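You operate a simulated robot arm through the tools that you are given. There is no shell and no other tool. Be economical: measure what you need, move in short steps, check, and stop when the job is done.

The job below is to be done with a simulated robot arm. You get a single attempt, and the scene is never put back.

TASK
Clip the blue sack's neck and put it in the SACKS tray.
Fine: free the clip lock first and set it to HELD again at the end. Where these are worked on the way, their far stop is far enough and under half their travel is too little: clip lock.

It is judged by the outcome, as a careful person would: the job done as asked, and still so three seconds after it is handed in. It fails if anything else is knocked over, pushed out of place, dropped, spilled or broken.

THE ROBOT
A 7-joint arm with a two-finger parallel gripper on a trunk, on a base that drives. Base frame: it is fixed to the floor where the robot stands at the start and does not move with it; the origin is under the middle of the robot, x ahead of it, y to its left, z up; the surface under the hand at the start is at about z = 0.9. Lengths are in m, angles in rad, forces in N, time in s.
Its first joint turns from -2.897 to 2.897 rad. Places, roughly: clip lock [0.7, 0.1, 1]; inside of the SACKS tray [0.7, 0, 0.9]; plate of the clip press [0.5, 0.2, 0.9]. Payload 3.43 kg.
The tool frame sits at the grasp point between the pads (the TCP): z along the fingers, y along the line on which they close. The tips reach 0.034 m beyond it. Largest opening 0.128 m; finger width 0.024, thickness 0.012; the body of the gripper, 0.048 by 0.13 m, starts 0.096 m behind the TCP.
Orientation is that of the tool frame in the base frame, as a unit quaternion [w, x, y, z]. With the fingers straight down and closing along the base's y, the tool's x points along the base's -x, its y along +y and its z along -z.

THE INTERFACE
- The arm moves only by the tool move_arm. Its argument "targets" is a list of rows, each a list of 3 entries, a list of its own where there are three numbers: the shift along the tool's x, y, z in units of 20 mm (1.0 is 20 mm), then the turn, a rotation vector about the tool's x, y, z in units of 8 degrees (1.0 is 8 degrees), then the opening, from 0 (shut) to 1 (fully open). In form: [[[x, y, z], [ax, ay, az], fingers], ...]. A call has 1 to 10 rows; each row shifts and turns the commanded pose from where the row before left it, along the tool's axes as they then stand. A call with a number of a shift or a turn outside -1 to 1 is refused whole. A row lasts 0.2 s, in which the tool goes at most 0.05 m and 0.15 rad; a call with a longer step from one row to the next is refused whole, and so is a gripper value outside its range. Where a pose cannot be reached the arm comes as near as it can. A force on the tool above 90 N (or 10 N above the force at the start of the call, whichever is more), or a blocked arm, ends the call early, and 0.2 s more pass. The fingers move at their own pace (about 0.153 m/s each) and stop on an object; they squeeze with about 35 N. The grip force told is the motor's: it shows also when the fingers shut on nothing. Time passes only in rows, and 0.2 s behind the last, so rows that do not move let the fingers close. It gives the time, the measured TCP pose, the force on the tool (base axes), the opening and the grip force at its end, in the units of the frame above (readings bear some noise), with the torque about the TCP (base axes, N m) and any sound that the robot's microphone picked up.
- Cameras (640 x 400 px; columns grow to the right, rows downward): "scene" is now at [0.1989, 0.2197, 1.3723]; the picture's right is [-0.26, -0.97, 0.00], its down [-0.43, 0.11, -0.90] and it looks along [0.87, -0.23, -0.44] (base axes); focal length 214 px, centre (320, 200). "wrist" rides on the gripper at [0.076, -0.011, -0.16] in the tool frame; the picture's right is [0.15, 0.99, 0.00], its down [-0.88, 0.13, -0.46] and it looks along [-0.45, 0.07, 0.89] (tool axes); focal length 234 px, centre (320, 200). There is no depth. A picture from a camera that has moved, and an enlarged one, comes with that camera's place and axes in the base frame and with its lens. The place of the scene camera against the robot may be out by one fixed shift of up to 0.012 m in any direction.
- capture(camera): a new picture of that camera. The clock stands still meanwhile.
- base_move(legs): drives the robot by 1 to 6 legs, each [ahead, turn to the left] in m and rad, along the robot's own axes; the way and the turn of a leg run together, so that a leg with both is an arc; at most 1.5 m and 3.142 rad a leg. The arm and the cameras ride along, it lands a little off, and it stops where it bumps. It gives what a move gives.
- turn_head(pan, tilt): turns the head with the scene camera to pan (to the left, within 2.094 rad either way) and tilt (down, from -0.506 to 1.204), counted from straight ahead of the robot. It gives what a move gives.
- zoom(camera, box): a new picture of the part [left, top, right, bottom] of that camera's present view, enlarged. The clock stands still meanwhile.
- sign_off(): hands the job in; it is judged then, once.

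Go step by step. Nothing tells you exact positions but the pictures and the camera data: compare them with the known pose of the tool, close in by small moves and look again before you grip or let go. The budget is 120 turns and 90 pictures, counting those below and the enlarged ones. Unless the task says otherwise, let go and move clear before handing in, and close with one line.

The tools are called after "Call:" as a command line: name --argument value ..., lists and objects as JSON in quotes. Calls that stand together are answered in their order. move_arm: Moves the arm, as the interface text tells. Its arguments: {"type":"object","properties":{"targets":{"type":"array","items":{"type":"array"}}},"required":["targets"]} The other tools are called the same way: base_move (legs) drives the base; turn_head (pan, tilt) turns the head that bears the scene camera; capture (camera) takes a picture; zoom (camera, box) takes an enlarged picture of a part of a camera's view; sign_off () hands the job in.

At the start:

```text
clock: 0.0
tcp_pos: [0.541, 0.2118, 1.3441]
orientation: [-0.001, -0.001, 1.0, 0.0]
wrist_force: [-0.8, 0.3, -0.3]
ft_torque: [-0.02, -0.01, 0.02]
grip_width: 0.1281
grasp_force: 0.1
robot x, y, heading: [-0.0018, 0.0076, -0.001]
head pan, tilt: [-0.258, 0.443]
```

scene: 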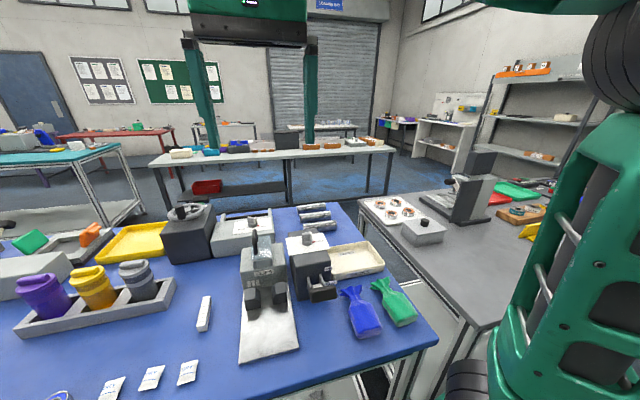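
wrist: 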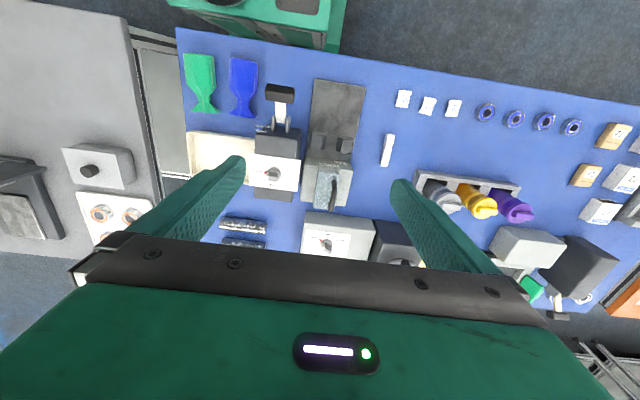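

I see a blue table with a clip press, a box with a knob beside it (probably the clip lock), a cream tray, and a blue and a green sack. I'll zoom in on these.

Call:
zoom --camera "scene" --box '[220, 195, 440, 370]'

Call:
zoom --camera "wrist" --box '[170, 40, 400, 260]'

```text
2.29 times, centred on (330, 282) of scene
camera zoom: at [0.1989, 0.2197, 1.3723], right [-0.26, -0.97, 0.0], down [-0.43, 0.11, -0.9], along [0.87, -0.23, -0.44], focal length 490 px, centre (297, 11)
```

zoom: 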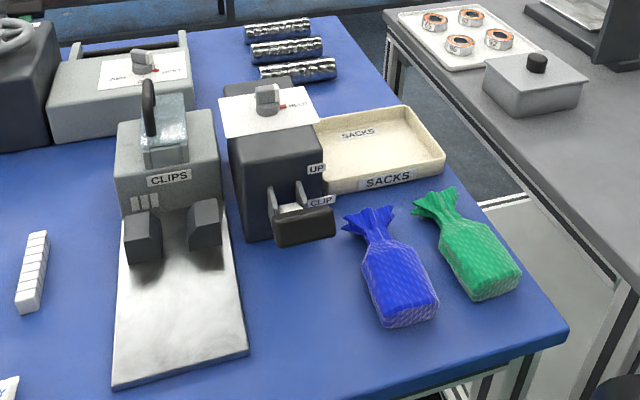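

```text
1.82 times, centred on (285, 150) of wrist
camera zoom: at [0.4642, 0.201, 1.5018], right [-0.15, 0.99, 0.0], down [0.88, 0.13, 0.46], along [0.45, 0.07, -0.89], focal length 426 px, centre (384, 291)
```

zoom: 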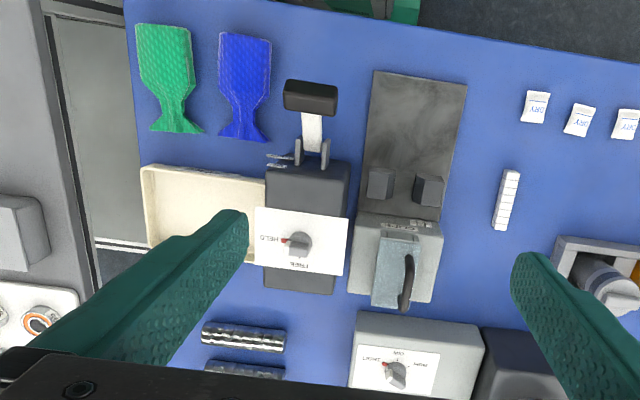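

I'll zoom tighter on the lock box labels and the press.

Call:
zoom --camera "scene" --box '[285, 225, 345, 305]'

Call:
zoom --camera "scene" --box '[235, 225, 300, 320]'

Call:
zoom --camera "wrist" --box '[230, 70, 370, 210]'

```text
5.00 times, centred on (315, 265) of scene
camera zoom: at [0.1989, 0.2197, 1.3723], right [-0.26, -0.97, 0.0], down [-0.43, 0.11, -0.9], along [0.87, -0.23, -0.44], focal length 1072 px, centre (345, -125)
```

zoom: 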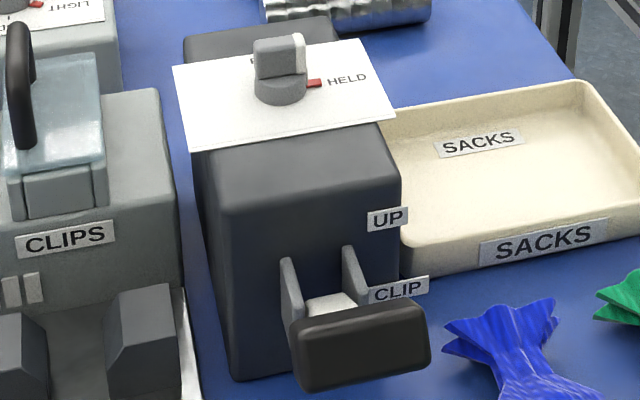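

```text
4.21 times, centred on (268, 272) of scene
camera zoom: at [0.1989, 0.2197, 1.3723], right [-0.26, -0.97, 0.0], down [-0.43, 0.11, -0.9], along [0.87, -0.23, -0.44], focal length 903 px, centre (541, -105)
```

zoom: 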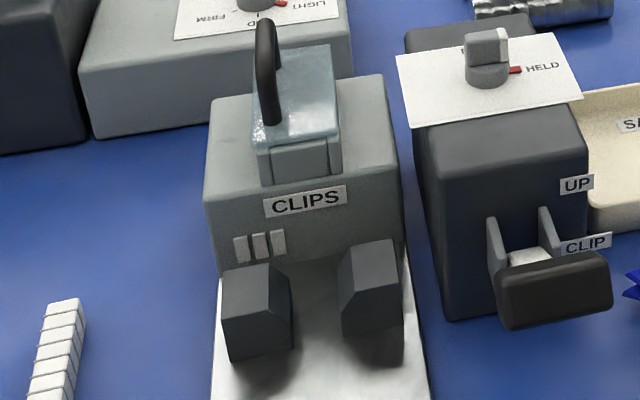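

```text
2.86 times, centred on (300, 140) of wrist
camera zoom: at [0.4642, 0.201, 1.5018], right [-0.15, 0.99, 0.0], down [0.88, 0.13, 0.46], along [0.45, 0.07, -0.89], focal length 669 px, centre (377, 371)
```

zoom: 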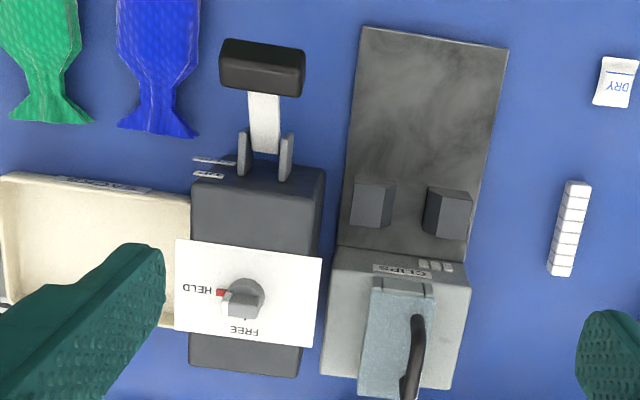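

The lever handle is near (0.50, 0.13, 1.00), in UP. The lock knob is near (0.653, 0.133, 1.04), pointing to HELD (-y), with FREE towards +x. I'll move above the knob and yaw by -90°.

Call:
move_arm --targets '[[[-0.7, -0.494, 0.9], [0, 0, 0], 1], [[-0.7, -0.494, 0.9], [0, 0, 0], 1], [[-0.7, -0.494, 0.9], [0, 0, 0], 1], [[-0.7, -0.494, 0.9], [0, 0, 0], 1], [[-0.7, -0.494, 0.9], [0, 0, 0], 1], [[-0.7, -0.494, 0.9], [0, 0, 0], 1], [[-0.7, -0.494, 0.9], [0, 0, 0], 1], [[-0.7, -0.494, 0.9], [0, 0, 0], 1]]'

Call:
capture --camera "wrist"

Call:
capture --camera "scene"

```text
clock: 1.8
tcp_pos: [0.6378, 0.1324, 1.2066]
orientation: [0.006, 0.0, 1.0, 0.0]
wrist_force: [-0.2, 0.0, 1.0]
ft_torque: [-0.05, -0.04, -0.01]
grip_width: 0.1282
grasp_force: 0.0
robot x, y, heading: [-0.0003, 0.0061, -0.0]
head pan, tilt: [-0.258, 0.443]
```

```text
82 pictures are left
camera wrist: at [0.5593, 0.1219, 1.3641], right [-0.15, 0.99, 0.0], down [0.87, 0.13, 0.47], along [0.46, 0.07, -0.88], focal length 234 px, centre (320, 200)
```

wrist: 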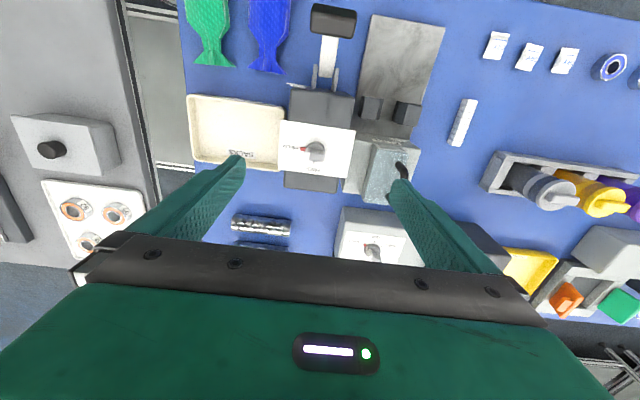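

```text
81 pictures are left
camera scene: at [0.1987, 0.2197, 1.3723], right [-0.26, -0.97, 0.0], down [-0.43, 0.11, -0.9], along [0.87, -0.23, -0.44], focal length 214 px, centre (320, 200)
```

scene: 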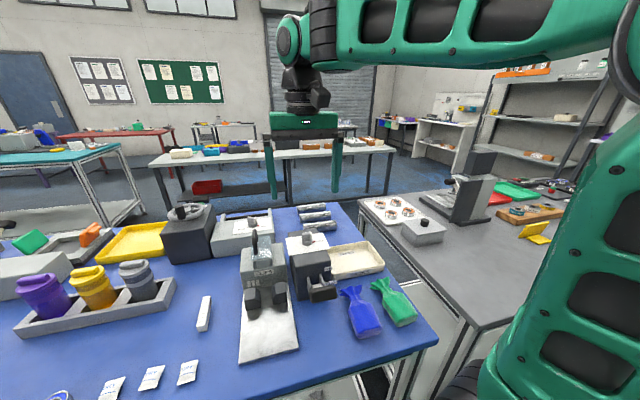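

The lock knob shows clearly in the wrist view. I'll zoom there for its position and angle.

Call:
zoom --camera "wrist" --box '[270, 100, 370, 200]'

Call:
zoom --camera "scene" --box '[280, 215, 340, 265]'

```text
4.00 times, centred on (320, 150) of wrist
camera zoom: at [0.5593, 0.1219, 1.3641], right [-0.15, 0.99, 0.0], down [0.87, 0.13, 0.47], along [0.46, 0.07, -0.88], focal length 937 px, centre (320, 400)
```

zoom: 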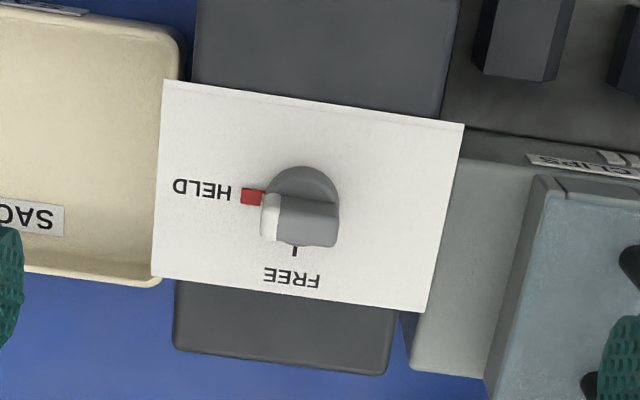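

```text
8.00 times, centred on (310, 240) of scene
camera zoom: at [0.1987, 0.2197, 1.3723], right [-0.26, -0.97, 0.0], down [-0.43, 0.11, -0.9], along [0.87, -0.23, -0.44], focal length 1716 px, centre (400, -120)
```

zoom: 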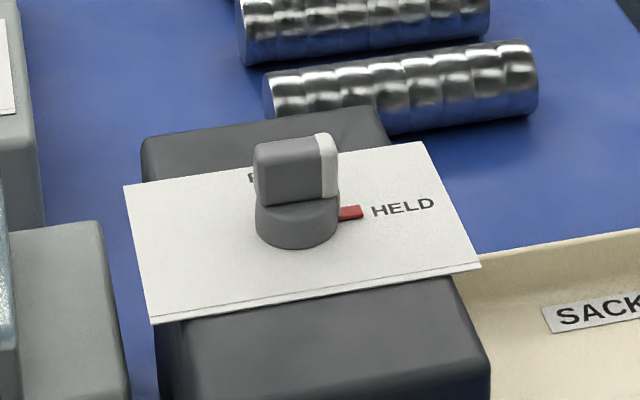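

The bar of the knob is aligned with the base axes, centred near (0.659, 0.130), top about 1.04. I'll yaw by -90° in place, then align.

Call:
move_arm --targets '[[[0, 0, 0], [0, 0, 1], 1], [[0, 0, 0], [0, 0, 1], 1], [[0, 0, 0], [0, 0, 1], 1], [[0, 0, 0], [0, 0, 1], 1], [[0, 0, 0], [0, 0, 1], 1], [[0, 0, 0], [0, 0, 1], 1], [[0, 0, 0], [0, 0, 1], 1], [[0, 0, 0], [0, 0, 1], 1], [[0, 0, 0], [0, 0, 1], 1], [[0, 0, 0], [0, 0, 1], 1]]'

Call:
move_arm --targets '[[[0, 0, 0], [0, 0, 1], 0.6], [[0, 0, 0], [0, 0, 0.25], 0.6], [[0, 0, 0], [0, 0, 0], 0.6]]'

```text
clock: 4.0
tcp_pos: [0.6376, 0.1346, 1.2041]
orientation: [0.003, 0.644, 0.765, 0.006]
wrist_force: [-0.3, 0.3, 0.3]
ft_torque: [0.0, -0.01, -0.02]
grip_width: 0.128
grasp_force: 0.0
robot x, y, heading: [-0.0014, 0.0086, -0.003]
head pan, tilt: [-0.258, 0.443]
```

```text
clock: 4.8
tcp_pos: [0.638, 0.1339, 1.2028]
orientation: [0.003, 0.707, 0.707, 0.005]
wrist_force: [0.5, 0.0, -0.1]
ft_torque: [0.02, 0.01, 0.04]
grip_width: 0.0769
grasp_force: 0.0
robot x, y, heading: [-0.0, 0.0047, -0.0]
head pan, tilt: [-0.258, 0.443]
```

Yaw done: tool x is now +y, tool y is +x. I'll centre over the knob and lower partway, then look.

Call:
move_arm --targets '[[[-0.1, 0.55, 0.8], [0, 0, 0], 0.6], [[-0.1, 0.5, 0.8], [0, 0, 0], 0.6], [[0, 0, 0.8], [0, 0, 0], 0.6], [[0, 0, 0.8], [0, 0, 0], 0.6], [[0, 0, 0.8], [0, 0, 0], 0.6], [[0, 0, 0], [0, 0, 0], 0.6]]'

Call:
capture --camera "wrist"

Call:
zoom --camera "scene" --box '[240, 160, 380, 280]'

```text
clock: 6.2
tcp_pos: [0.661, 0.1287, 1.1273]
orientation: [0.003, 0.707, 0.708, 0.005]
wrist_force: [-0.5, 0.4, 0.0]
ft_torque: [0.0, -0.03, -0.01]
grip_width: 0.0768
grasp_force: 0.0
robot x, y, heading: [-0.0011, 0.0023, -0.002]
head pan, tilt: [-0.258, 0.443]
```

```text
78 pictures are left
camera wrist: at [0.6458, 0.204, 1.2857], right [0.99, 0.15, 0.01], down [0.12, -0.88, 0.46], along [0.08, -0.45, -0.89], focal length 234 px, centre (320, 200)
```

wrist: 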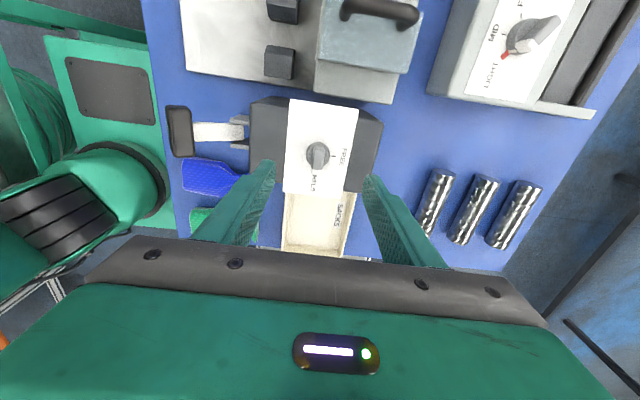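

```text
3.33 times, centred on (310, 220) of scene
camera zoom: at [0.199, 0.2196, 1.3723], right [-0.26, -0.97, 0.0], down [-0.43, 0.11, -0.9], along [0.87, -0.23, -0.44], focal length 715 px, centre (353, 133)
```

zoom: 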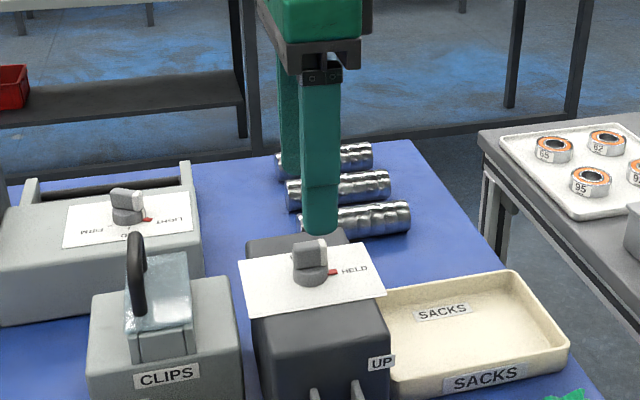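

I'll zoom on the knob to refine its position from this side.

Call:
zoom --camera "wrist" --box '[280, 110, 360, 190]'

```text
5.00 times, centred on (320, 150) of wrist
camera zoom: at [0.6458, 0.204, 1.2857], right [0.99, 0.15, 0.01], down [0.12, -0.88, 0.46], along [0.08, -0.45, -0.89], focal length 1171 px, centre (320, 450)
```

zoom: 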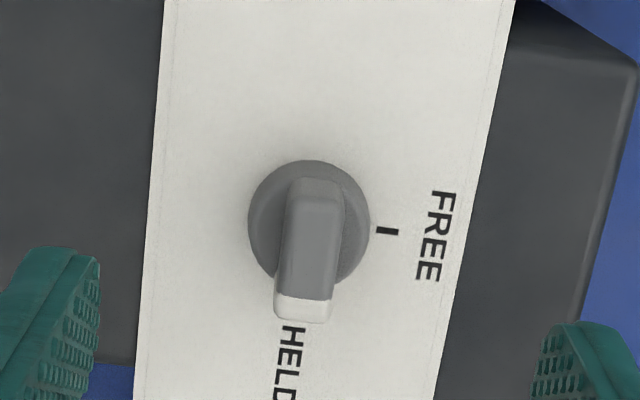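

The knob axis is at about (0.659, 0.1275), aligned with the tool. I'll descend, close gently, and check.

Call:
move_arm --targets '[[[-0.05, -0.1, 0.7], [0, 0, 0], 0.5], [[0, 0, 0.7], [0, 0, 0], 0.5], [[0, 0, 0.7], [0, 0, 0], 0.5], [[0, 0, 0.7], [0, 0, 0], 0.5], [[0, 0, 0.7], [0, 0, 0], 0.5], [[0, 0, 0], [0, 0, 0], 0.5]]'

Call:
zoom --camera "scene" --box '[270, 190, 350, 270]'

```text
clock: 7.6
tcp_pos: [0.6597, 0.1286, 1.0568]
orientation: [0.004, 0.708, 0.706, 0.004]
wrist_force: [1.0, -0.2, -0.5]
ft_torque: [0.0, 0.0, 0.01]
grip_width: 0.0638
grasp_force: 0.1
robot x, y, heading: [0.0009, 0.0052, -0.003]
head pan, tilt: [-0.258, 0.443]
```

```text
5.00 times, centred on (310, 230) of scene
camera zoom: at [0.199, 0.2196, 1.3723], right [-0.26, -0.97, 0.0], down [-0.43, 0.11, -0.9], along [0.87, -0.23, -0.44], focal length 1072 px, centre (370, 50)
```

zoom: 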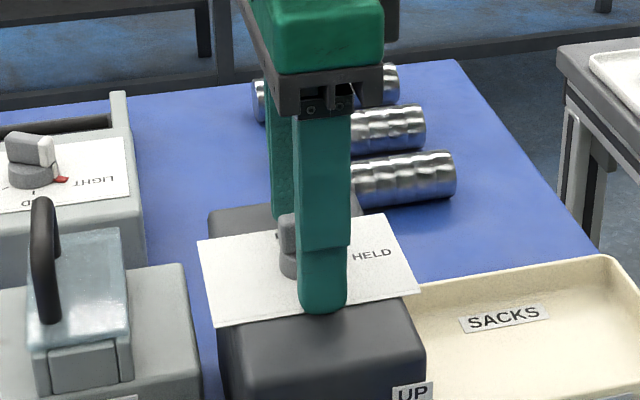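

The fingers straddle the knob, so I close on it.

Call:
move_arm --targets '[[[0, 0, 0], [0, 0, 0], 0.05], [[0, 0, 0], [0, 0, 0], 0.05], [[0, 0, 0], [0, 0, 0], 0.05]]'

```text
clock: 8.4
tcp_pos: [0.6585, 0.127, 1.0576]
orientation: [0.004, 0.708, 0.706, 0.004]
wrist_force: [-4.7, -1.2, -2.6]
ft_torque: [-0.03, 0.52, 0.02]
grip_width: 0.0275
grasp_force: 44.7
robot x, y, heading: [0.0005, 0.0034, -0.0]
head pan, tilt: [-0.258, 0.443]
```

The 27.5 mm width means I gripped the round dial base instead of the bar. I'll open, rise 8 mm and close again.

Call:
move_arm --targets '[[[0, 0, 0], [0, 0, 0], 0.4], [[0, 0, -0.4], [0, 0, 0], 0.4], [[0, 0, 0], [0, 0, 0], 0.4], [[0, 0, 0], [0, 0, 0], 0.05], [[0, 0, 0], [0, 0, 0], 0.05], [[0, 0, 0], [0, 0, 0], 0.05]]'

```text
clock: 9.8
tcp_pos: [0.6587, 0.129, 1.0659]
orientation: [0.004, 0.707, 0.707, 0.005]
wrist_force: [-3.0, -0.3, 3.4]
ft_torque: [-0.14, 0.23, 0.02]
grip_width: 0.0278
grasp_force: 44.8
robot x, y, heading: [-0.0001, 0.0031, -0.001]
head pan, tilt: [-0.258, 0.443]
```

Still 27.8 mm, so I'll look closely before turning.

Call:
zoom --camera "scene" --box '[285, 215, 335, 255]'

Call:
zoom --camera "wrist" --box '[260, 90, 380, 210]'

```text
10.00 times, centred on (310, 235) of scene
camera zoom: at [0.1987, 0.2197, 1.3723], right [-0.26, -0.97, 0.0], down [-0.43, 0.11, -0.9], along [0.87, -0.23, -0.44], focal length 2145 px, centre (420, -150)
```

zoom: 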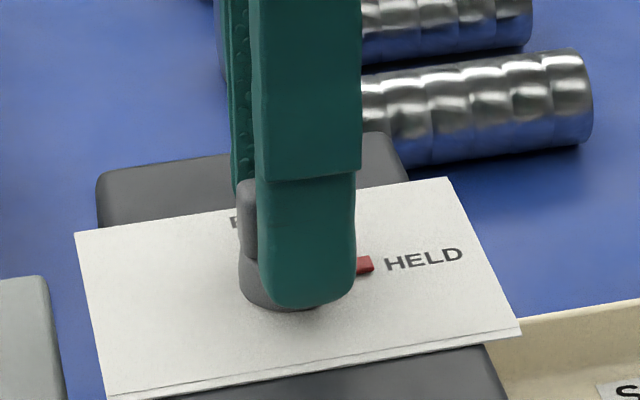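

```text
3.33 times, centred on (320, 150) of wrist
camera zoom: at [0.644, 0.2037, 1.224], right [0.99, 0.15, 0.01], down [0.12, -0.88, 0.46], along [0.08, -0.45, -0.89], focal length 781 px, centre (320, 367)
```

zoom: 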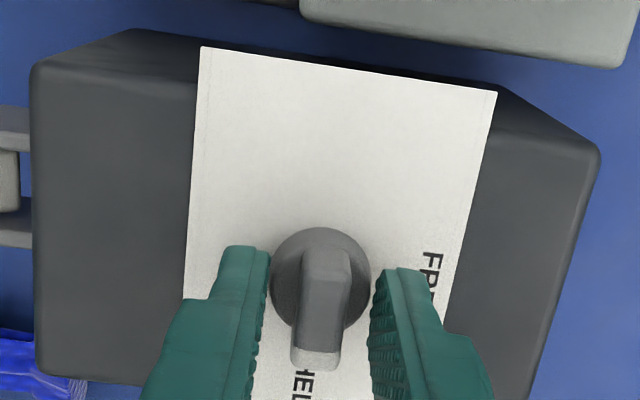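

The tips are still at dial height; the bar is higher than I estimated. I'll go up 12 mm more and grip again.

Call:
move_arm --targets '[[[0, 0, 0], [0, 0, 0], 0.4], [[0, 0, -0.6], [0, 0, 0], 0.4], [[0, 0, 0], [0, 0, 0], 0.4], [[0, 0, 0], [0, 0, 0], 0.02], [[0, 0, 0], [0, 0, 0], 0.02], [[0, 0, 0], [0, 0, 0], 0.02]]'

Call:
zoom --camera "scene" --box '[285, 215, 335, 255]'

```text
clock: 11.2
tcp_pos: [0.6581, 0.1292, 1.0785]
orientation: [0.004, 0.707, 0.707, 0.004]
wrist_force: [-1.8, -0.3, 2.4]
ft_torque: [-0.14, 0.45, 0.04]
grip_width: 0.0117
grasp_force: 45.0
robot x, y, heading: [0.0001, 0.0064, -0.003]
head pan, tilt: [-0.258, 0.443]
```

```text
10.00 times, centred on (310, 235) of scene
camera zoom: at [0.1988, 0.2196, 1.3723], right [-0.26, -0.97, 0.0], down [-0.43, 0.11, -0.9], along [0.87, -0.23, -0.44], focal length 2145 px, centre (420, -150)
```

zoom: 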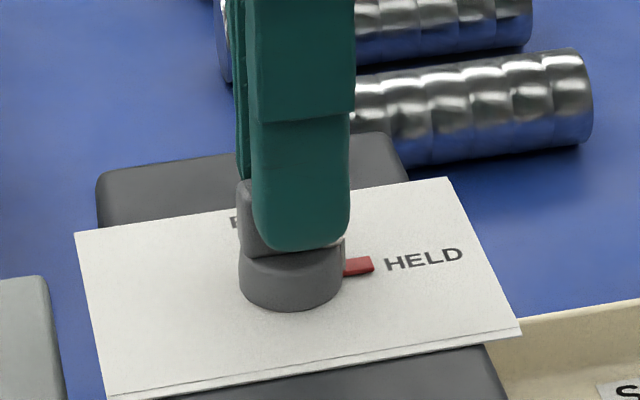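

Now on the bar (11.7 mm). I turn it 90° counterclockwise (seen from above) towards FREE.

Call:
move_arm --targets '[[[0, 0, 0], [0, 0, -1], 0.02], [[0, 0, 0], [0, 0, -1], 0.02], [[0, 0, 0], [0, 0, -1], 0.02], [[0, 0, 0], [0, 0, -1], 0.02], [[0, 0, 0], [0, 0, -1], 0.02], [[0, 0, 0], [0, 0, -1], 0.02]]'

Call:
move_arm --targets '[[[0, 0, 0], [0, 0, -1], 0.02], [[0, 0, 0], [0, 0, -1], 0.02], [[0, 0, 0], [0, 0, -1], 0.02], [[0, 0, 0], [0, 0, -1], 0.02], [[0, 0, 0], [0, 0, -1], 0.02], [[0, 0, 0], [0, 0, -0.5], 0.02]]'

Call:
zoom --camera "wrist" --box '[260, 90, 380, 210]'

```text
clock: 12.6
tcp_pos: [0.6595, 0.1273, 1.0777]
orientation: [0.005, 0.358, 0.934, 0.003]
wrist_force: [7.9, 5.6, 4.6]
ft_torque: [0.62, 0.76, 0.01]
grip_width: 0.0118
grasp_force: 45.3
robot x, y, heading: [0.0007, 0.0035, 0.002]
head pan, tilt: [-0.258, 0.443]
```

```text
clock: 14.0
tcp_pos: [0.6591, 0.1295, 1.0771]
orientation: [0.007, -0.018, 1.0, 0.0]
wrist_force: [16.0, 17.4, 8.3]
ft_torque: [0.53, -0.43, -1.21]
grip_width: 0.0121
grasp_force: 45.3
robot x, y, heading: [-0.0011, 0.0064, 0.001]
head pan, tilt: [-0.258, 0.443]
```

```text
3.33 times, centred on (320, 150) of wrist
camera zoom: at [0.5805, 0.1148, 1.235], right [-0.18, 0.98, 0.0], down [0.87, 0.16, 0.47], along [0.46, 0.08, -0.88], focal length 781 px, centre (320, 367)
```

zoom: 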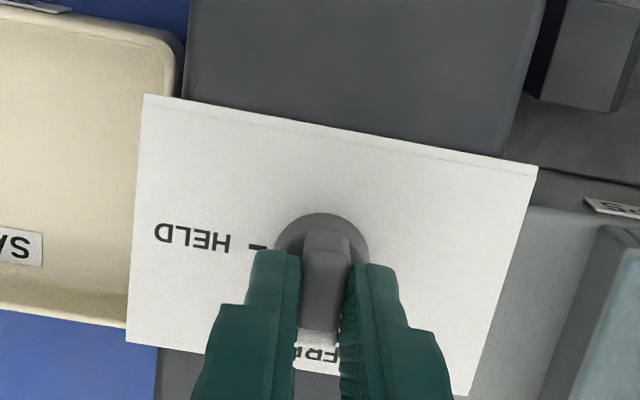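

The knob reached its stop at FREE. I release, rise, and look.

Call:
move_arm --targets '[[[0, 0, 0], [0, 0, 0], 0.4], [[0, 0, 0], [0, 0, 0], 0.4], [[0, 0, -0.9], [0, 0, 0.15], 0.5], [[0, 0, -1], [0, 0, 0], 0.5], [[0, 0, -1], [0, 0, 0], 0.5], [[0, 0, -1], [0, 0, 0], 0.5], [[0.5, 0, -1], [0, 0, 0], 0.5], [[0.8, 0, 0], [0, 0, 0], 0.5], [[0.8, 0, 0], [0, 0, 0], 0.5], [[0, 0, 0], [0, 0, 0], 0.5]]'

Call:
capture --camera "wrist"

Call:
zoom --camera "scene" --box '[230, 210, 430, 350]'

```text
clock: 16.2
tcp_pos: [0.6144, 0.1281, 1.1747]
orientation: [0.007, -0.007, 1.0, 0.0]
wrist_force: [0.9, -0.3, -0.4]
ft_torque: [0.03, 0.04, -0.01]
grip_width: 0.0639
grasp_force: 0.0
robot x, y, heading: [0.0017, 0.0056, -0.002]
head pan, tilt: [-0.258, 0.443]
```

```text
70 pictures are left
camera wrist: at [0.5364, 0.1147, 1.3321], right [-0.16, 0.99, 0.0], down [0.87, 0.14, 0.47], along [0.46, 0.07, -0.88], focal length 234 px, centre (320, 200)
```

wrist: 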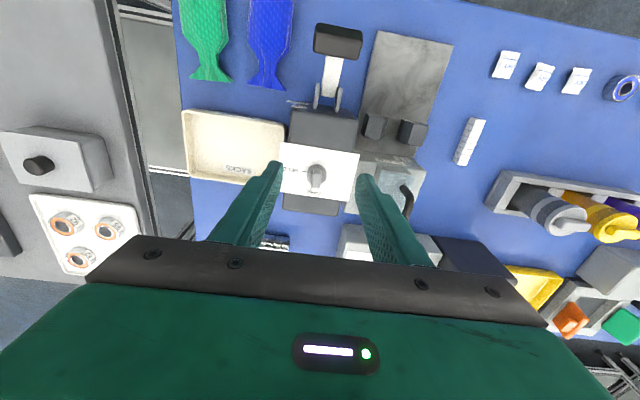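

```text
2.86 times, centred on (330, 280) of scene
camera zoom: at [0.199, 0.2196, 1.3722], right [-0.26, -0.97, 0.0], down [-0.43, 0.11, -0.9], along [0.87, -0.23, -0.44], focal length 613 px, centre (291, -29)
```

zoom: 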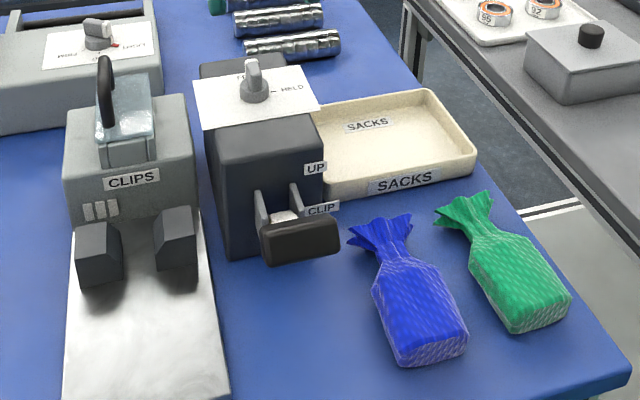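

The knob points to FREE. Next I move above the blue sack (body about (0.48, 0.037)) and look, minding the lever handle and green sack on either side.

Call:
move_arm --targets '[[[0.7, -0.45, 0], [0, 0, 0], 0.7], [[0.7, -0.45, 0], [0, 0, 0], 0.7], [[0.7, -0.45, 0], [0, 0, 0], 0.7], [[0.7, -0.45, 0], [0, 0, 0], 0.7], [[0.7, -0.45, 0], [0, 0, 0], 0.7], [[0.7, -0.45, 0], [0, 0, 0], 0.7], [[0.7, -0.45, 0], [0, 0, 0], 0.7], [[0.7, -0.45, 0], [0, 0, 0], 0.7], [[0.7, -0.45, 0], [0, 0, 0], 0.7], [[0.6, -0.45, 0], [0, 0, 0], 0.7]]'

Call:
turn_head --pan -0.3 --tilt 0.75

Call:
capture --camera "wrist"

Call:
capture --camera "scene"

```text
clock: 18.4
tcp_pos: [0.4789, 0.0355, 1.1732]
orientation: [0.006, -0.007, 1.0, 0.001]
wrist_force: [-0.9, 0.8, 0.1]
ft_torque: [-0.05, 0.01, 0.01]
grip_width: 0.0897
grasp_force: 0.0
robot x, y, heading: [0.0009, 0.0056, -0.0]
head pan, tilt: [-0.258, 0.443]
```

```text
clock: 19.2
tcp_pos: [0.4785, 0.0358, 1.173]
orientation: [0.006, -0.007, 1.0, 0.0]
wrist_force: [0.9, -1.0, 0.2]
ft_torque: [0.0, 0.0, 0.01]
grip_width: 0.0896
grasp_force: 0.1
robot x, y, heading: [0.0006, 0.0071, -0.0]
head pan, tilt: [-0.3, 0.75]
```

```text
68 pictures are left
camera wrist: at [0.4, 0.0232, 1.3312], right [-0.16, 0.99, 0.0], down [0.87, 0.14, 0.47], along [0.46, 0.07, -0.88], focal length 234 px, centre (320, 200)
```

wrist: 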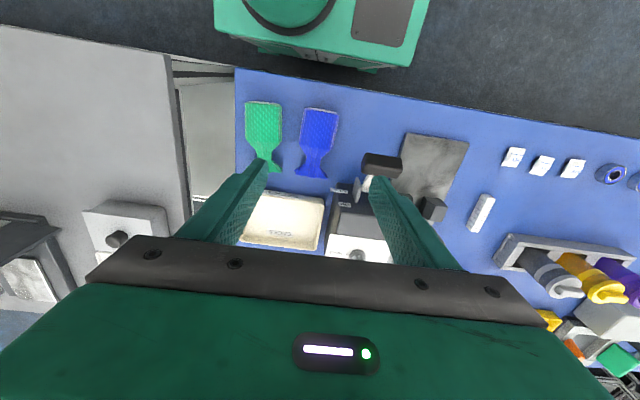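

```text
67 pictures are left
camera scene: at [0.1887, 0.2187, 1.3453], right [-0.3, -0.96, 0.0], down [-0.66, 0.2, -0.72], along [0.69, -0.22, -0.69], focal length 214 px, centre (320, 200)
```

scene: 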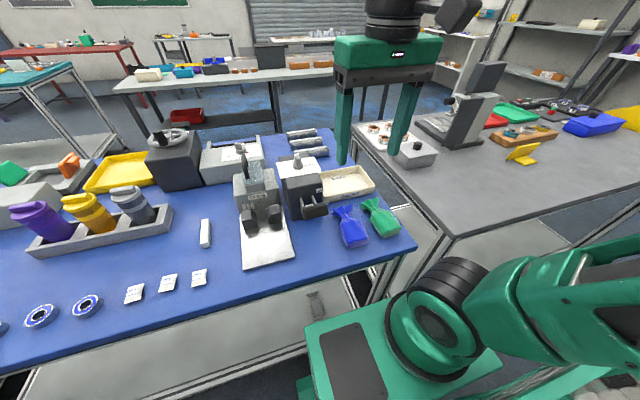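

I'll zoom the wrist view on the sack and lever to triangulate.

Call:
zoom --camera "wrist" --box '[230, 80, 430, 200]'

Call:
zoom --camera "scene" --box '[225, 150, 425, 275]'

```text
3.20 times, centred on (330, 140) of wrist
camera zoom: at [0.4, 0.0232, 1.3312], right [-0.16, 0.99, 0.0], down [0.87, 0.14, 0.47], along [0.46, 0.07, -0.88], focal length 749 px, centre (288, 392)
```

zoom: 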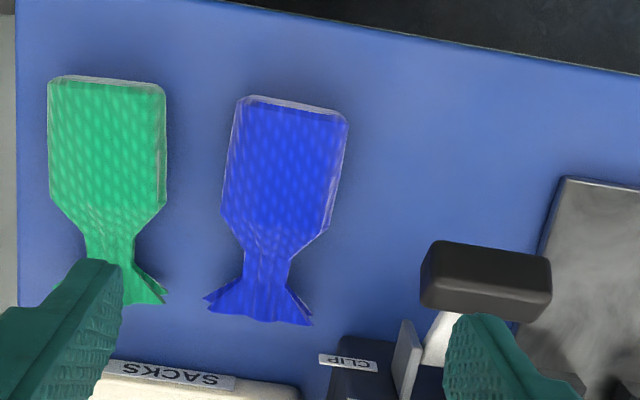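

```text
3.20 times, centred on (325, 212) of scene
camera zoom: at [0.1887, 0.2187, 1.3453], right [-0.3, -0.96, 0.0], down [-0.66, 0.2, -0.72], along [0.69, -0.22, -0.69], focal length 686 px, centre (304, 160)
```

zoom: 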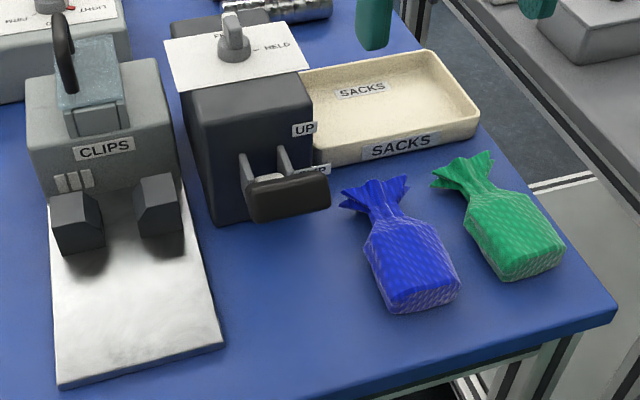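

The sack body is centred near (0.478, 0.033), about 55 mm wide, table at about 0.905. The lever handle is at (0.498, 0.13, 1.008), y from 0.102. I'll go in with a 75 mm opening to clear both neighbours.

Call:
move_arm --targets '[[[0, -0.15, 0.8], [0, 0, 0.1], 0.586], [[0, 0, 0.9], [0, 0, 0], 0.586], [[0, 0, 0.9], [0, 0, 0], 0.586], [[0, 0, 0.9], [0, 0, 0], 0.586], [[0, 0, 0.9], [0, 0, 0], 0.586], [[0, 0, 0.9], [0, 0, 0], 0.586], [[0, 0, 0.9], [0, 0, 0], 0.586], [[0, 0, 0.9], [0, 0, 0], 0.586], [[0, 0, 0.7], [0, 0, 0], 0.586], [[0, 0, 0], [0, 0, 0], 0.586]]'

Call:
capture --camera "wrist"

Call:
zoom --camera "scene" --box '[280, 120, 440, 260]'

```text
clock: 21.4
tcp_pos: [0.4818, 0.0333, 1.0163]
orientation: [0.006, -0.001, 1.0, -0.001]
wrist_force: [-0.3, -0.3, -0.1]
ft_torque: [0.0, -0.01, -0.04]
grip_width: 0.0748
grasp_force: 0.0
robot x, y, heading: [-0.0012, 0.0052, -0.004]
head pan, tilt: [-0.3, 0.75]
```

```text
64 pictures are left
camera wrist: at [0.4016, 0.021, 1.1739], right [-0.15, 0.99, 0.0], down [0.88, 0.13, 0.47], along [0.46, 0.07, -0.88], focal length 234 px, centre (320, 200)
```

wrist: 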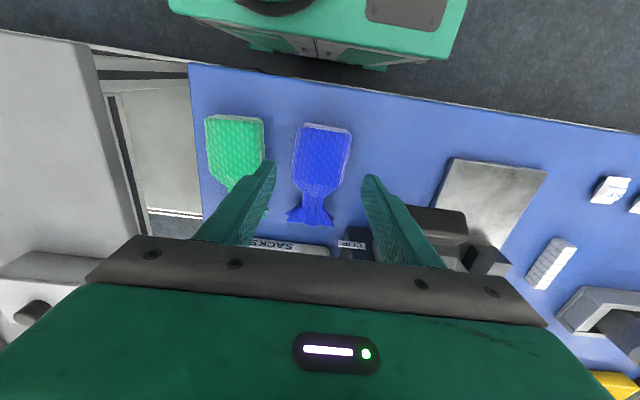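

```text
2.86 times, centred on (360, 190) of scene
camera zoom: at [0.1887, 0.2187, 1.3453], right [-0.3, -0.96, 0.0], down [-0.66, 0.2, -0.72], along [0.69, -0.22, -0.69], focal length 613 px, centre (206, 229)
```

zoom: 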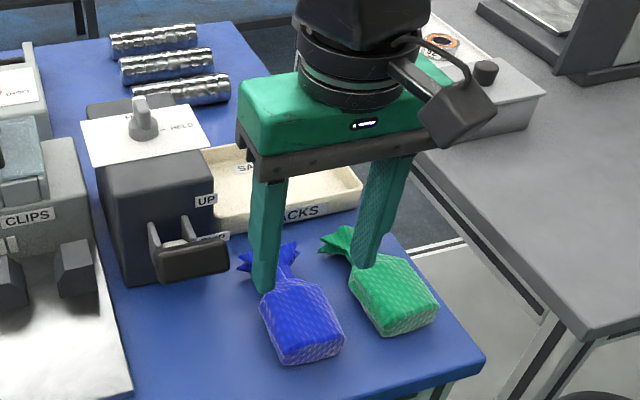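

Alignment is good: the sack centre reads y = 0.033. I descend to z of about 0.944, still open, then close.

Call:
move_arm --targets '[[[0.1, 0, 0.9], [0, 0, 0], 0.586], [[0.1, 0, 0.9], [0, 0, 0], 0.586], [[0, 0, 0.9], [0, 0, 0], 0.586], [[0, 0, 0.9], [0, 0, 0], 0.586], [[0, 0, 0], [0, 0, 0], 0.586]]'

Call:
capture --camera "scene"

Call:
zoom --camera "scene" --box '[290, 160, 430, 270]'

```text
clock: 22.6
tcp_pos: [0.4771, 0.0334, 0.9442]
orientation: [0.005, 0.0, 1.0, -0.001]
wrist_force: [-0.1, 1.0, -0.5]
ft_torque: [-0.01, 0.0, 0.02]
grip_width: 0.0749
grasp_force: 0.0
robot x, y, heading: [-0.0035, 0.009, -0.003]
head pan, tilt: [-0.3, 0.75]
```

```text
62 pictures are left
camera scene: at [0.1887, 0.2187, 1.3453], right [-0.3, -0.96, 0.0], down [-0.66, 0.2, -0.72], along [0.69, -0.22, -0.69], focal length 214 px, centre (320, 200)
```

scene: 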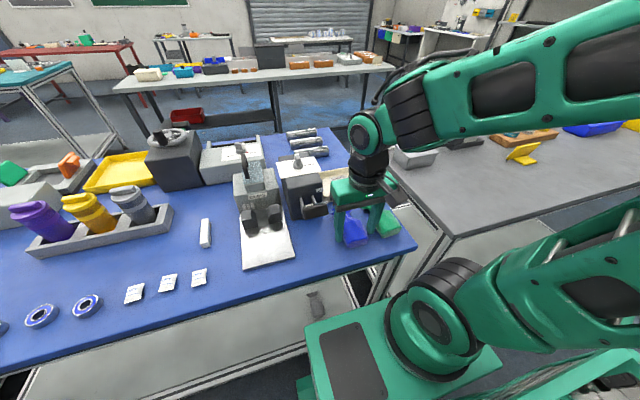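

```text
3.64 times, centred on (360, 215) of scene
camera zoom: at [0.1887, 0.2187, 1.3453], right [-0.3, -0.96, 0.0], down [-0.66, 0.2, -0.72], along [0.69, -0.22, -0.69], focal length 780 px, centre (174, 146)
```

zoom: 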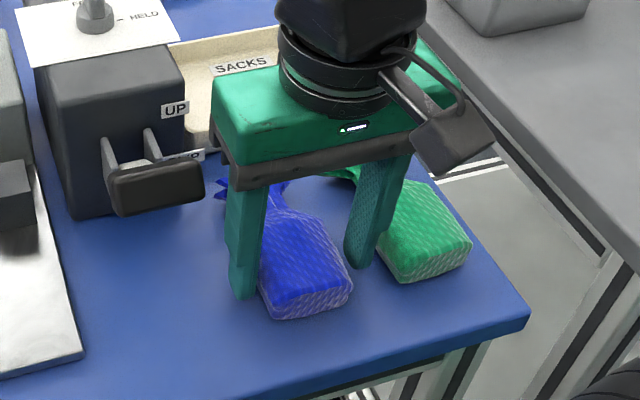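

The fingers straddle the blue sack, clear of the green one. I close and lift.

Call:
move_arm --targets '[[[0, 0, 0], [0, 0, 0], 0.2], [[0, 0, 0], [0, 0, 0], 0.2], [[0, 0, 0], [0, 0, 0], 0.2], [[0, 0, 0], [0, 0, 0], 0.2]]'

Call:
move_arm --targets '[[[0, 0, -0.7], [0, 0, 0], 0.2], [[0, 0, -0.9], [0, 0, 0], 0.2], [[0, 0, -0.9], [0, 0, 0], 0.2], [[0, 0, -0.9], [0, 0, 0], 0.2], [[0, 0, -0.9], [0, 0, 0], 0.2], [[0, 0, -0.9], [0, 0, 0], 0.2], [[0, 0, -0.9], [0, 0, 0], 0.2], [[0, 0, 0], [0, 0, 0], 0.2]]'

Call:
capture --camera "wrist"

Call:
capture --camera "scene"

```text
clock: 23.6
tcp_pos: [0.4777, 0.033, 0.945]
orientation: [0.006, 0.0, 1.0, 0.0]
wrist_force: [0.4, -0.7, 0.3]
ft_torque: [0.03, 0.01, 0.02]
grip_width: 0.0537
grasp_force: 35.1
robot x, y, heading: [0.0006, 0.0053, 0.002]
head pan, tilt: [-0.3, 0.75]
```

```text
clock: 25.4
tcp_pos: [0.4752, 0.0318, 1.0669]
orientation: [0.006, 0.0, 1.0, -0.001]
wrist_force: [-0.4, -0.5, -0.5]
ft_torque: [-0.03, -0.02, 0.03]
grip_width: 0.0258
grasp_force: 0.1
robot x, y, heading: [0.0011, 0.0087, 0.003]
head pan, tilt: [-0.3, 0.75]
```

```text
60 pictures are left
camera wrist: at [0.3964, 0.0206, 1.2248], right [-0.15, 0.99, 0.0], down [0.88, 0.13, 0.47], along [0.46, 0.07, -0.88], focal length 234 px, centre (320, 200)
```

wrist: 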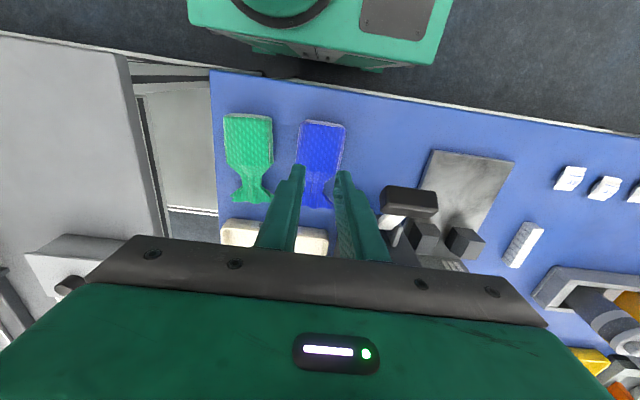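

```text
59 pictures are left
camera scene: at [0.1887, 0.2187, 1.3453], right [-0.3, -0.96, 0.0], down [-0.66, 0.2, -0.72], along [0.69, -0.22, -0.69], focal length 214 px, centre (320, 200)
```

scene: 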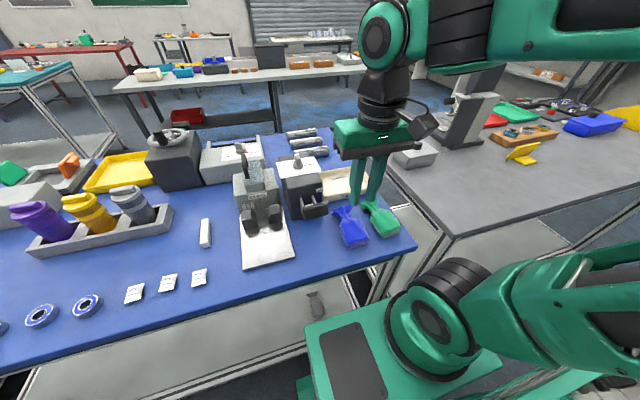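

The sack slipped out because the grip was too high on its rounded top, but it still lies in place. I'll check it stayed put, then grip lower with a full close.

Call:
zoom --camera "scene" --box '[290, 160, 430, 270]'

Call:
zoom --camera "wrist" --box '[210, 90, 410, 230]'

```text
3.64 times, centred on (360, 215) of scene
camera zoom: at [0.1887, 0.2187, 1.3453], right [-0.3, -0.96, 0.0], down [-0.66, 0.2, -0.72], along [0.69, -0.22, -0.69], focal length 780 px, centre (174, 146)
```

zoom: 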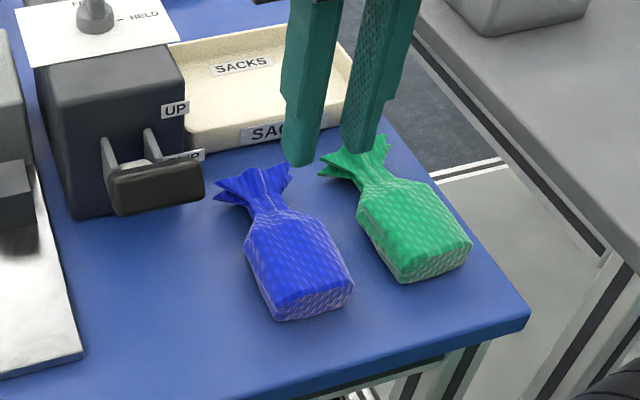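

```text
2.86 times, centred on (310, 160) of wrist
camera zoom: at [0.3964, 0.0206, 1.2248], right [-0.15, 0.99, 0.0], down [0.88, 0.13, 0.47], along [0.46, 0.07, -0.88], focal length 669 px, centre (349, 314)
```

zoom: 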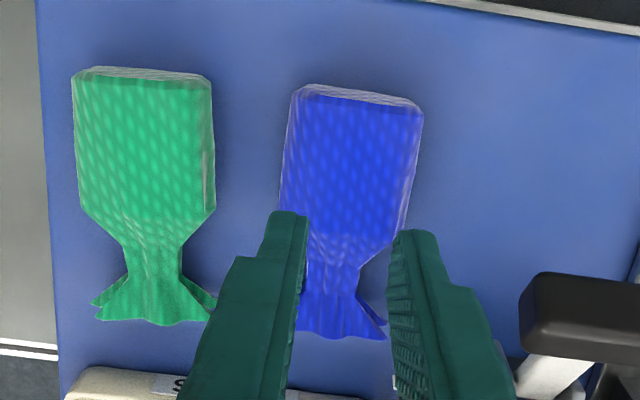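

The sack hasn't moved. I go down again, in small final steps to find the lowest safe height.

Call:
move_arm --targets '[[[-0.1, 0.05, 0], [0, 0, 0], 0.586], [[0, 0, 0], [0, 0, 0], 0.586], [[0, 0, 0.9], [0, 0, 0], 0.586], [[0, 0, 0.9], [0, 0, 0], 0.586], [[0, 0, 0.9], [0, 0, 0], 0.586], [[0, 0, 0.9], [0, 0, 0], 0.586], [[0, 0, 0.9], [0, 0, 0], 0.586], [[0, 0, 0.9], [0, 0, 0], 0.586], [[0, 0, 0.7], [0, 0, 0], 0.586], [[0, 0, 0], [0, 0, 0], 0.586]]'

Call:
move_arm --targets '[[[0, 0, 0.15], [0, 0, 0], 0.586], [[0, 0, 0.1], [0, 0, 0], 0.586], [[0, 0, 0], [0, 0, 0], 0.586]]'

```text
clock: 27.6
tcp_pos: [0.4797, 0.0331, 0.9453]
orientation: [0.006, 0.0, 1.0, 0.0]
wrist_force: [0.1, 0.7, 0.4]
ft_torque: [0.0, 0.04, 0.0]
grip_width: 0.075
grasp_force: 0.0
robot x, y, heading: [0.0013, 0.005, -0.0]
head pan, tilt: [-0.3, 0.75]
```

```text
clock: 28.4
tcp_pos: [0.4808, 0.0323, 0.9404]
orientation: [0.006, 0.0, 1.0, 0.0]
wrist_force: [-0.3, 0.7, 0.1]
ft_torque: [-0.03, -0.03, 0.0]
grip_width: 0.0749
grasp_force: 0.0
robot x, y, heading: [-0.005, 0.0018, -0.002]
head pan, tilt: [-0.3, 0.75]
```

Call:
move_arm --targets '[[[0, 0, 0.15], [0, 0, 0], 0.586], [[0, 0, 0.15], [0, 0, 0], 0.586], [[0, 0, 0], [0, 0, 0], 0.586]]'

Call:
zoom --camera "scene" --box '[320, 190, 390, 260]'

```text
clock: 29.2
tcp_pos: [0.4796, 0.0344, 0.9357]
orientation: [0.005, 0.001, 1.0, -0.001]
wrist_force: [0.5, 0.0, 0.7]
ft_torque: [-0.03, -0.03, 0.03]
grip_width: 0.0749
grasp_force: 0.1
robot x, y, heading: [-0.0041, 0.0048, -0.001]
head pan, tilt: [-0.3, 0.75]
```

```text
5.71 times, centred on (355, 225) of scene
camera zoom: at [0.1887, 0.2187, 1.3453], right [-0.3, -0.96, 0.0], down [-0.66, 0.2, -0.72], along [0.69, -0.22, -0.69], focal length 1226 px, centre (120, 57)
```

zoom: 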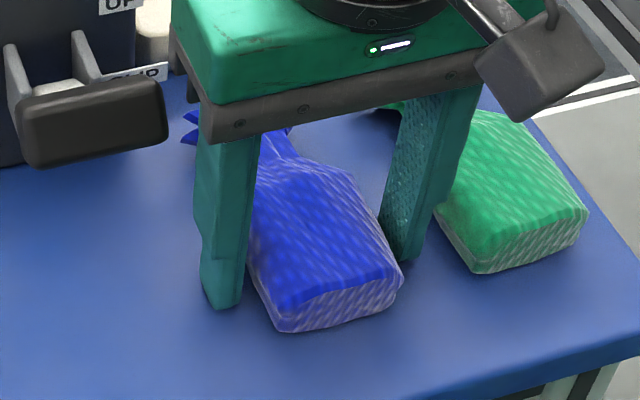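

No table contact yet, tips low by the sack. Closing fully here.

Call:
move_arm --targets '[[[0, 0, 0.1], [0, 0, 0], 0.586], [[0, 0, 0], [0, 0, 0], 0.0], [[0, 0, 0], [0, 0, 0], 0.0], [[0, 0, 0], [0, 0, 0], 0.0], [[0, 0, 0], [0, 0, 0], 0.0]]'

Call:
move_arm --targets '[[[0, 0, -0.3], [0, 0, 0], 0.0], [[0, 0, -0.4], [0, 0, 0], 0.0], [[0, 0, -0.4], [0, 0, 0], 0.0], [[0, 0, 0], [0, 0, 0], 0.0]]'

Call:
zoom --camera "scene" --box '[320, 180, 390, 250]'

```text
clock: 30.4
tcp_pos: [0.4814, 0.0347, 0.9343]
orientation: [0.005, 0.002, 1.0, 0.0]
wrist_force: [-0.5, -0.9, 9.6]
ft_torque: [0.12, 0.19, -0.04]
grip_width: 0.0534
grasp_force: 34.7
robot x, y, heading: [0.0007, 0.0047, -0.003]
head pan, tilt: [-0.3, 0.75]
```

```text
clock: 31.4
tcp_pos: [0.4783, 0.0333, 0.9549]
orientation: [0.006, 0.0, 1.0, 0.0]
wrist_force: [0.2, 0.2, -2.0]
ft_torque: [0.0, -0.03, 0.02]
grip_width: 0.0535
grasp_force: 34.5
robot x, y, heading: [0.0011, 0.0087, 0.001]
head pan, tilt: [-0.3, 0.75]
```

```text
5.71 times, centred on (355, 215) of scene
camera zoom: at [0.1888, 0.2187, 1.3453], right [-0.3, -0.96, 0.0], down [-0.66, 0.2, -0.72], along [0.69, -0.22, -0.69], focal length 1226 px, centre (120, 114)
```

zoom: 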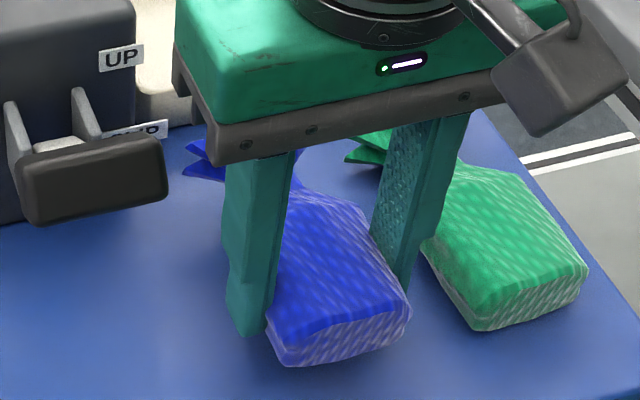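

The sack is lifted (about 2 N of weight on the tool). I raise it well over the lever.

Call:
move_arm --targets '[[[0, 0, -0.7], [0, 0, 0], 0.0], [[0, 0, -0.9], [0, 0, 0], 0.0], [[0, 0, -0.9], [0, 0, 0], 0.0], [[0, 0, -0.9], [0, 0, 0], 0.0], [[0, 0, -0.9], [0, 0, 0], 0.0], [[0, 0, -0.9], [0, 0, 0], 0.0], [[0, 0, -0.9], [0, 0, 0], 0.0], [[0, 0, -0.9], [0, 0, 0], 0.0], [[0, 0, -0.9], [0, 0, 0], 0.0], [[0, 0, -0.3], [0, 0, 0], 0.0]]'

Call:
move_arm --targets '[[[0, 0.9, 0], [0, 0, 0], 0.0], [[0, 1, 0], [0, 0, 0], 0.0], [[0, 1, 0], [0, 0, 0], 0.0], [[0, 1, 0], [0, 0, 0], 0.0], [[0, 1, 0], [0, 0, 0], 0.0], [[0, 1, 0], [0, 0, 0], 0.0], [[0, 1, 0], [0, 0, 0], 0.0], [[0, 1, 0], [0, 0, 0], 0.0], [[0, 1, 0], [0, 0, 0], 0.0], [[0, 1, 0], [0, 0, 0], 0.0]]'

Call:
move_arm --targets '[[[0, 0.5, 0], [0, 0, 0], 0.0], [[0, 0, 0], [0, 0, 0], 0.0]]'

Call:
capture --camera "wrist"

Call:
capture --camera "scene"

```text
clock: 33.6
tcp_pos: [0.478, 0.0331, 1.118]
orientation: [0.006, 0.001, 1.0, 0.0]
wrist_force: [-1.0, 0.4, -1.6]
ft_torque: [-0.01, 0.04, -0.03]
grip_width: 0.0534
grasp_force: 35.6
robot x, y, heading: [-0.0004, 0.0052, 0.003]
head pan, tilt: [-0.3, 0.75]
```

```text
clock: 35.8
tcp_pos: [0.477, 0.2329, 1.1184]
orientation: [0.007, 0.001, 1.0, 0.001]
wrist_force: [-0.7, -0.1, -2.6]
ft_torque: [-0.01, -0.01, 0.03]
grip_width: 0.0536
grasp_force: 34.6
robot x, y, heading: [0.0003, 0.0065, 0.001]
head pan, tilt: [-0.3, 0.75]
```

```text
clock: 36.4
tcp_pos: [0.4772, 0.2422, 1.1186]
orientation: [0.006, 0.001, 1.0, 0.0]
wrist_force: [-0.1, 0.5, -1.6]
ft_torque: [0.01, 0.0, 0.01]
grip_width: 0.0532
grasp_force: 34.9
robot x, y, heading: [0.0014, 0.011, -0.002]
head pan, tilt: [-0.3, 0.75]
```

```text
54 pictures are left
camera wrist: at [0.3985, 0.2305, 1.2761], right [-0.15, 0.99, 0.0], down [0.88, 0.13, 0.47], along [0.46, 0.07, -0.88], focal length 234 px, centre (320, 200)
```

wrist: 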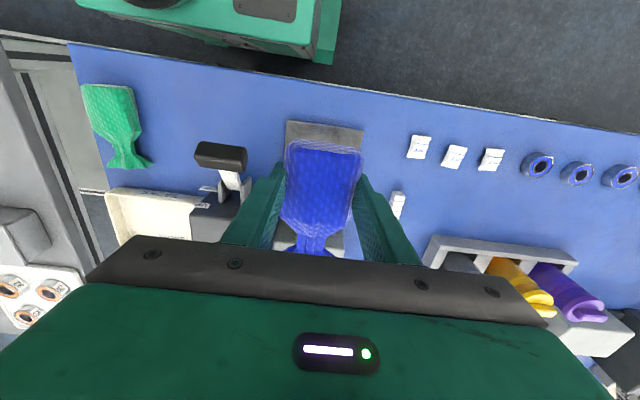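

```text
53 pictures are left
camera scene: at [0.1888, 0.2187, 1.3453], right [-0.3, -0.96, 0.0], down [-0.66, 0.2, -0.72], along [0.69, -0.22, -0.69], focal length 214 px, centre (320, 200)
```

scene: 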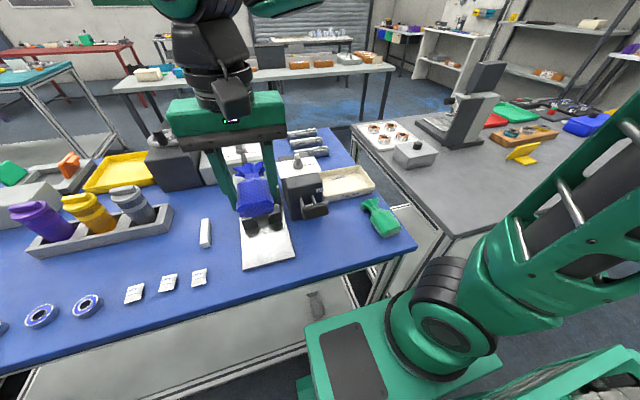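

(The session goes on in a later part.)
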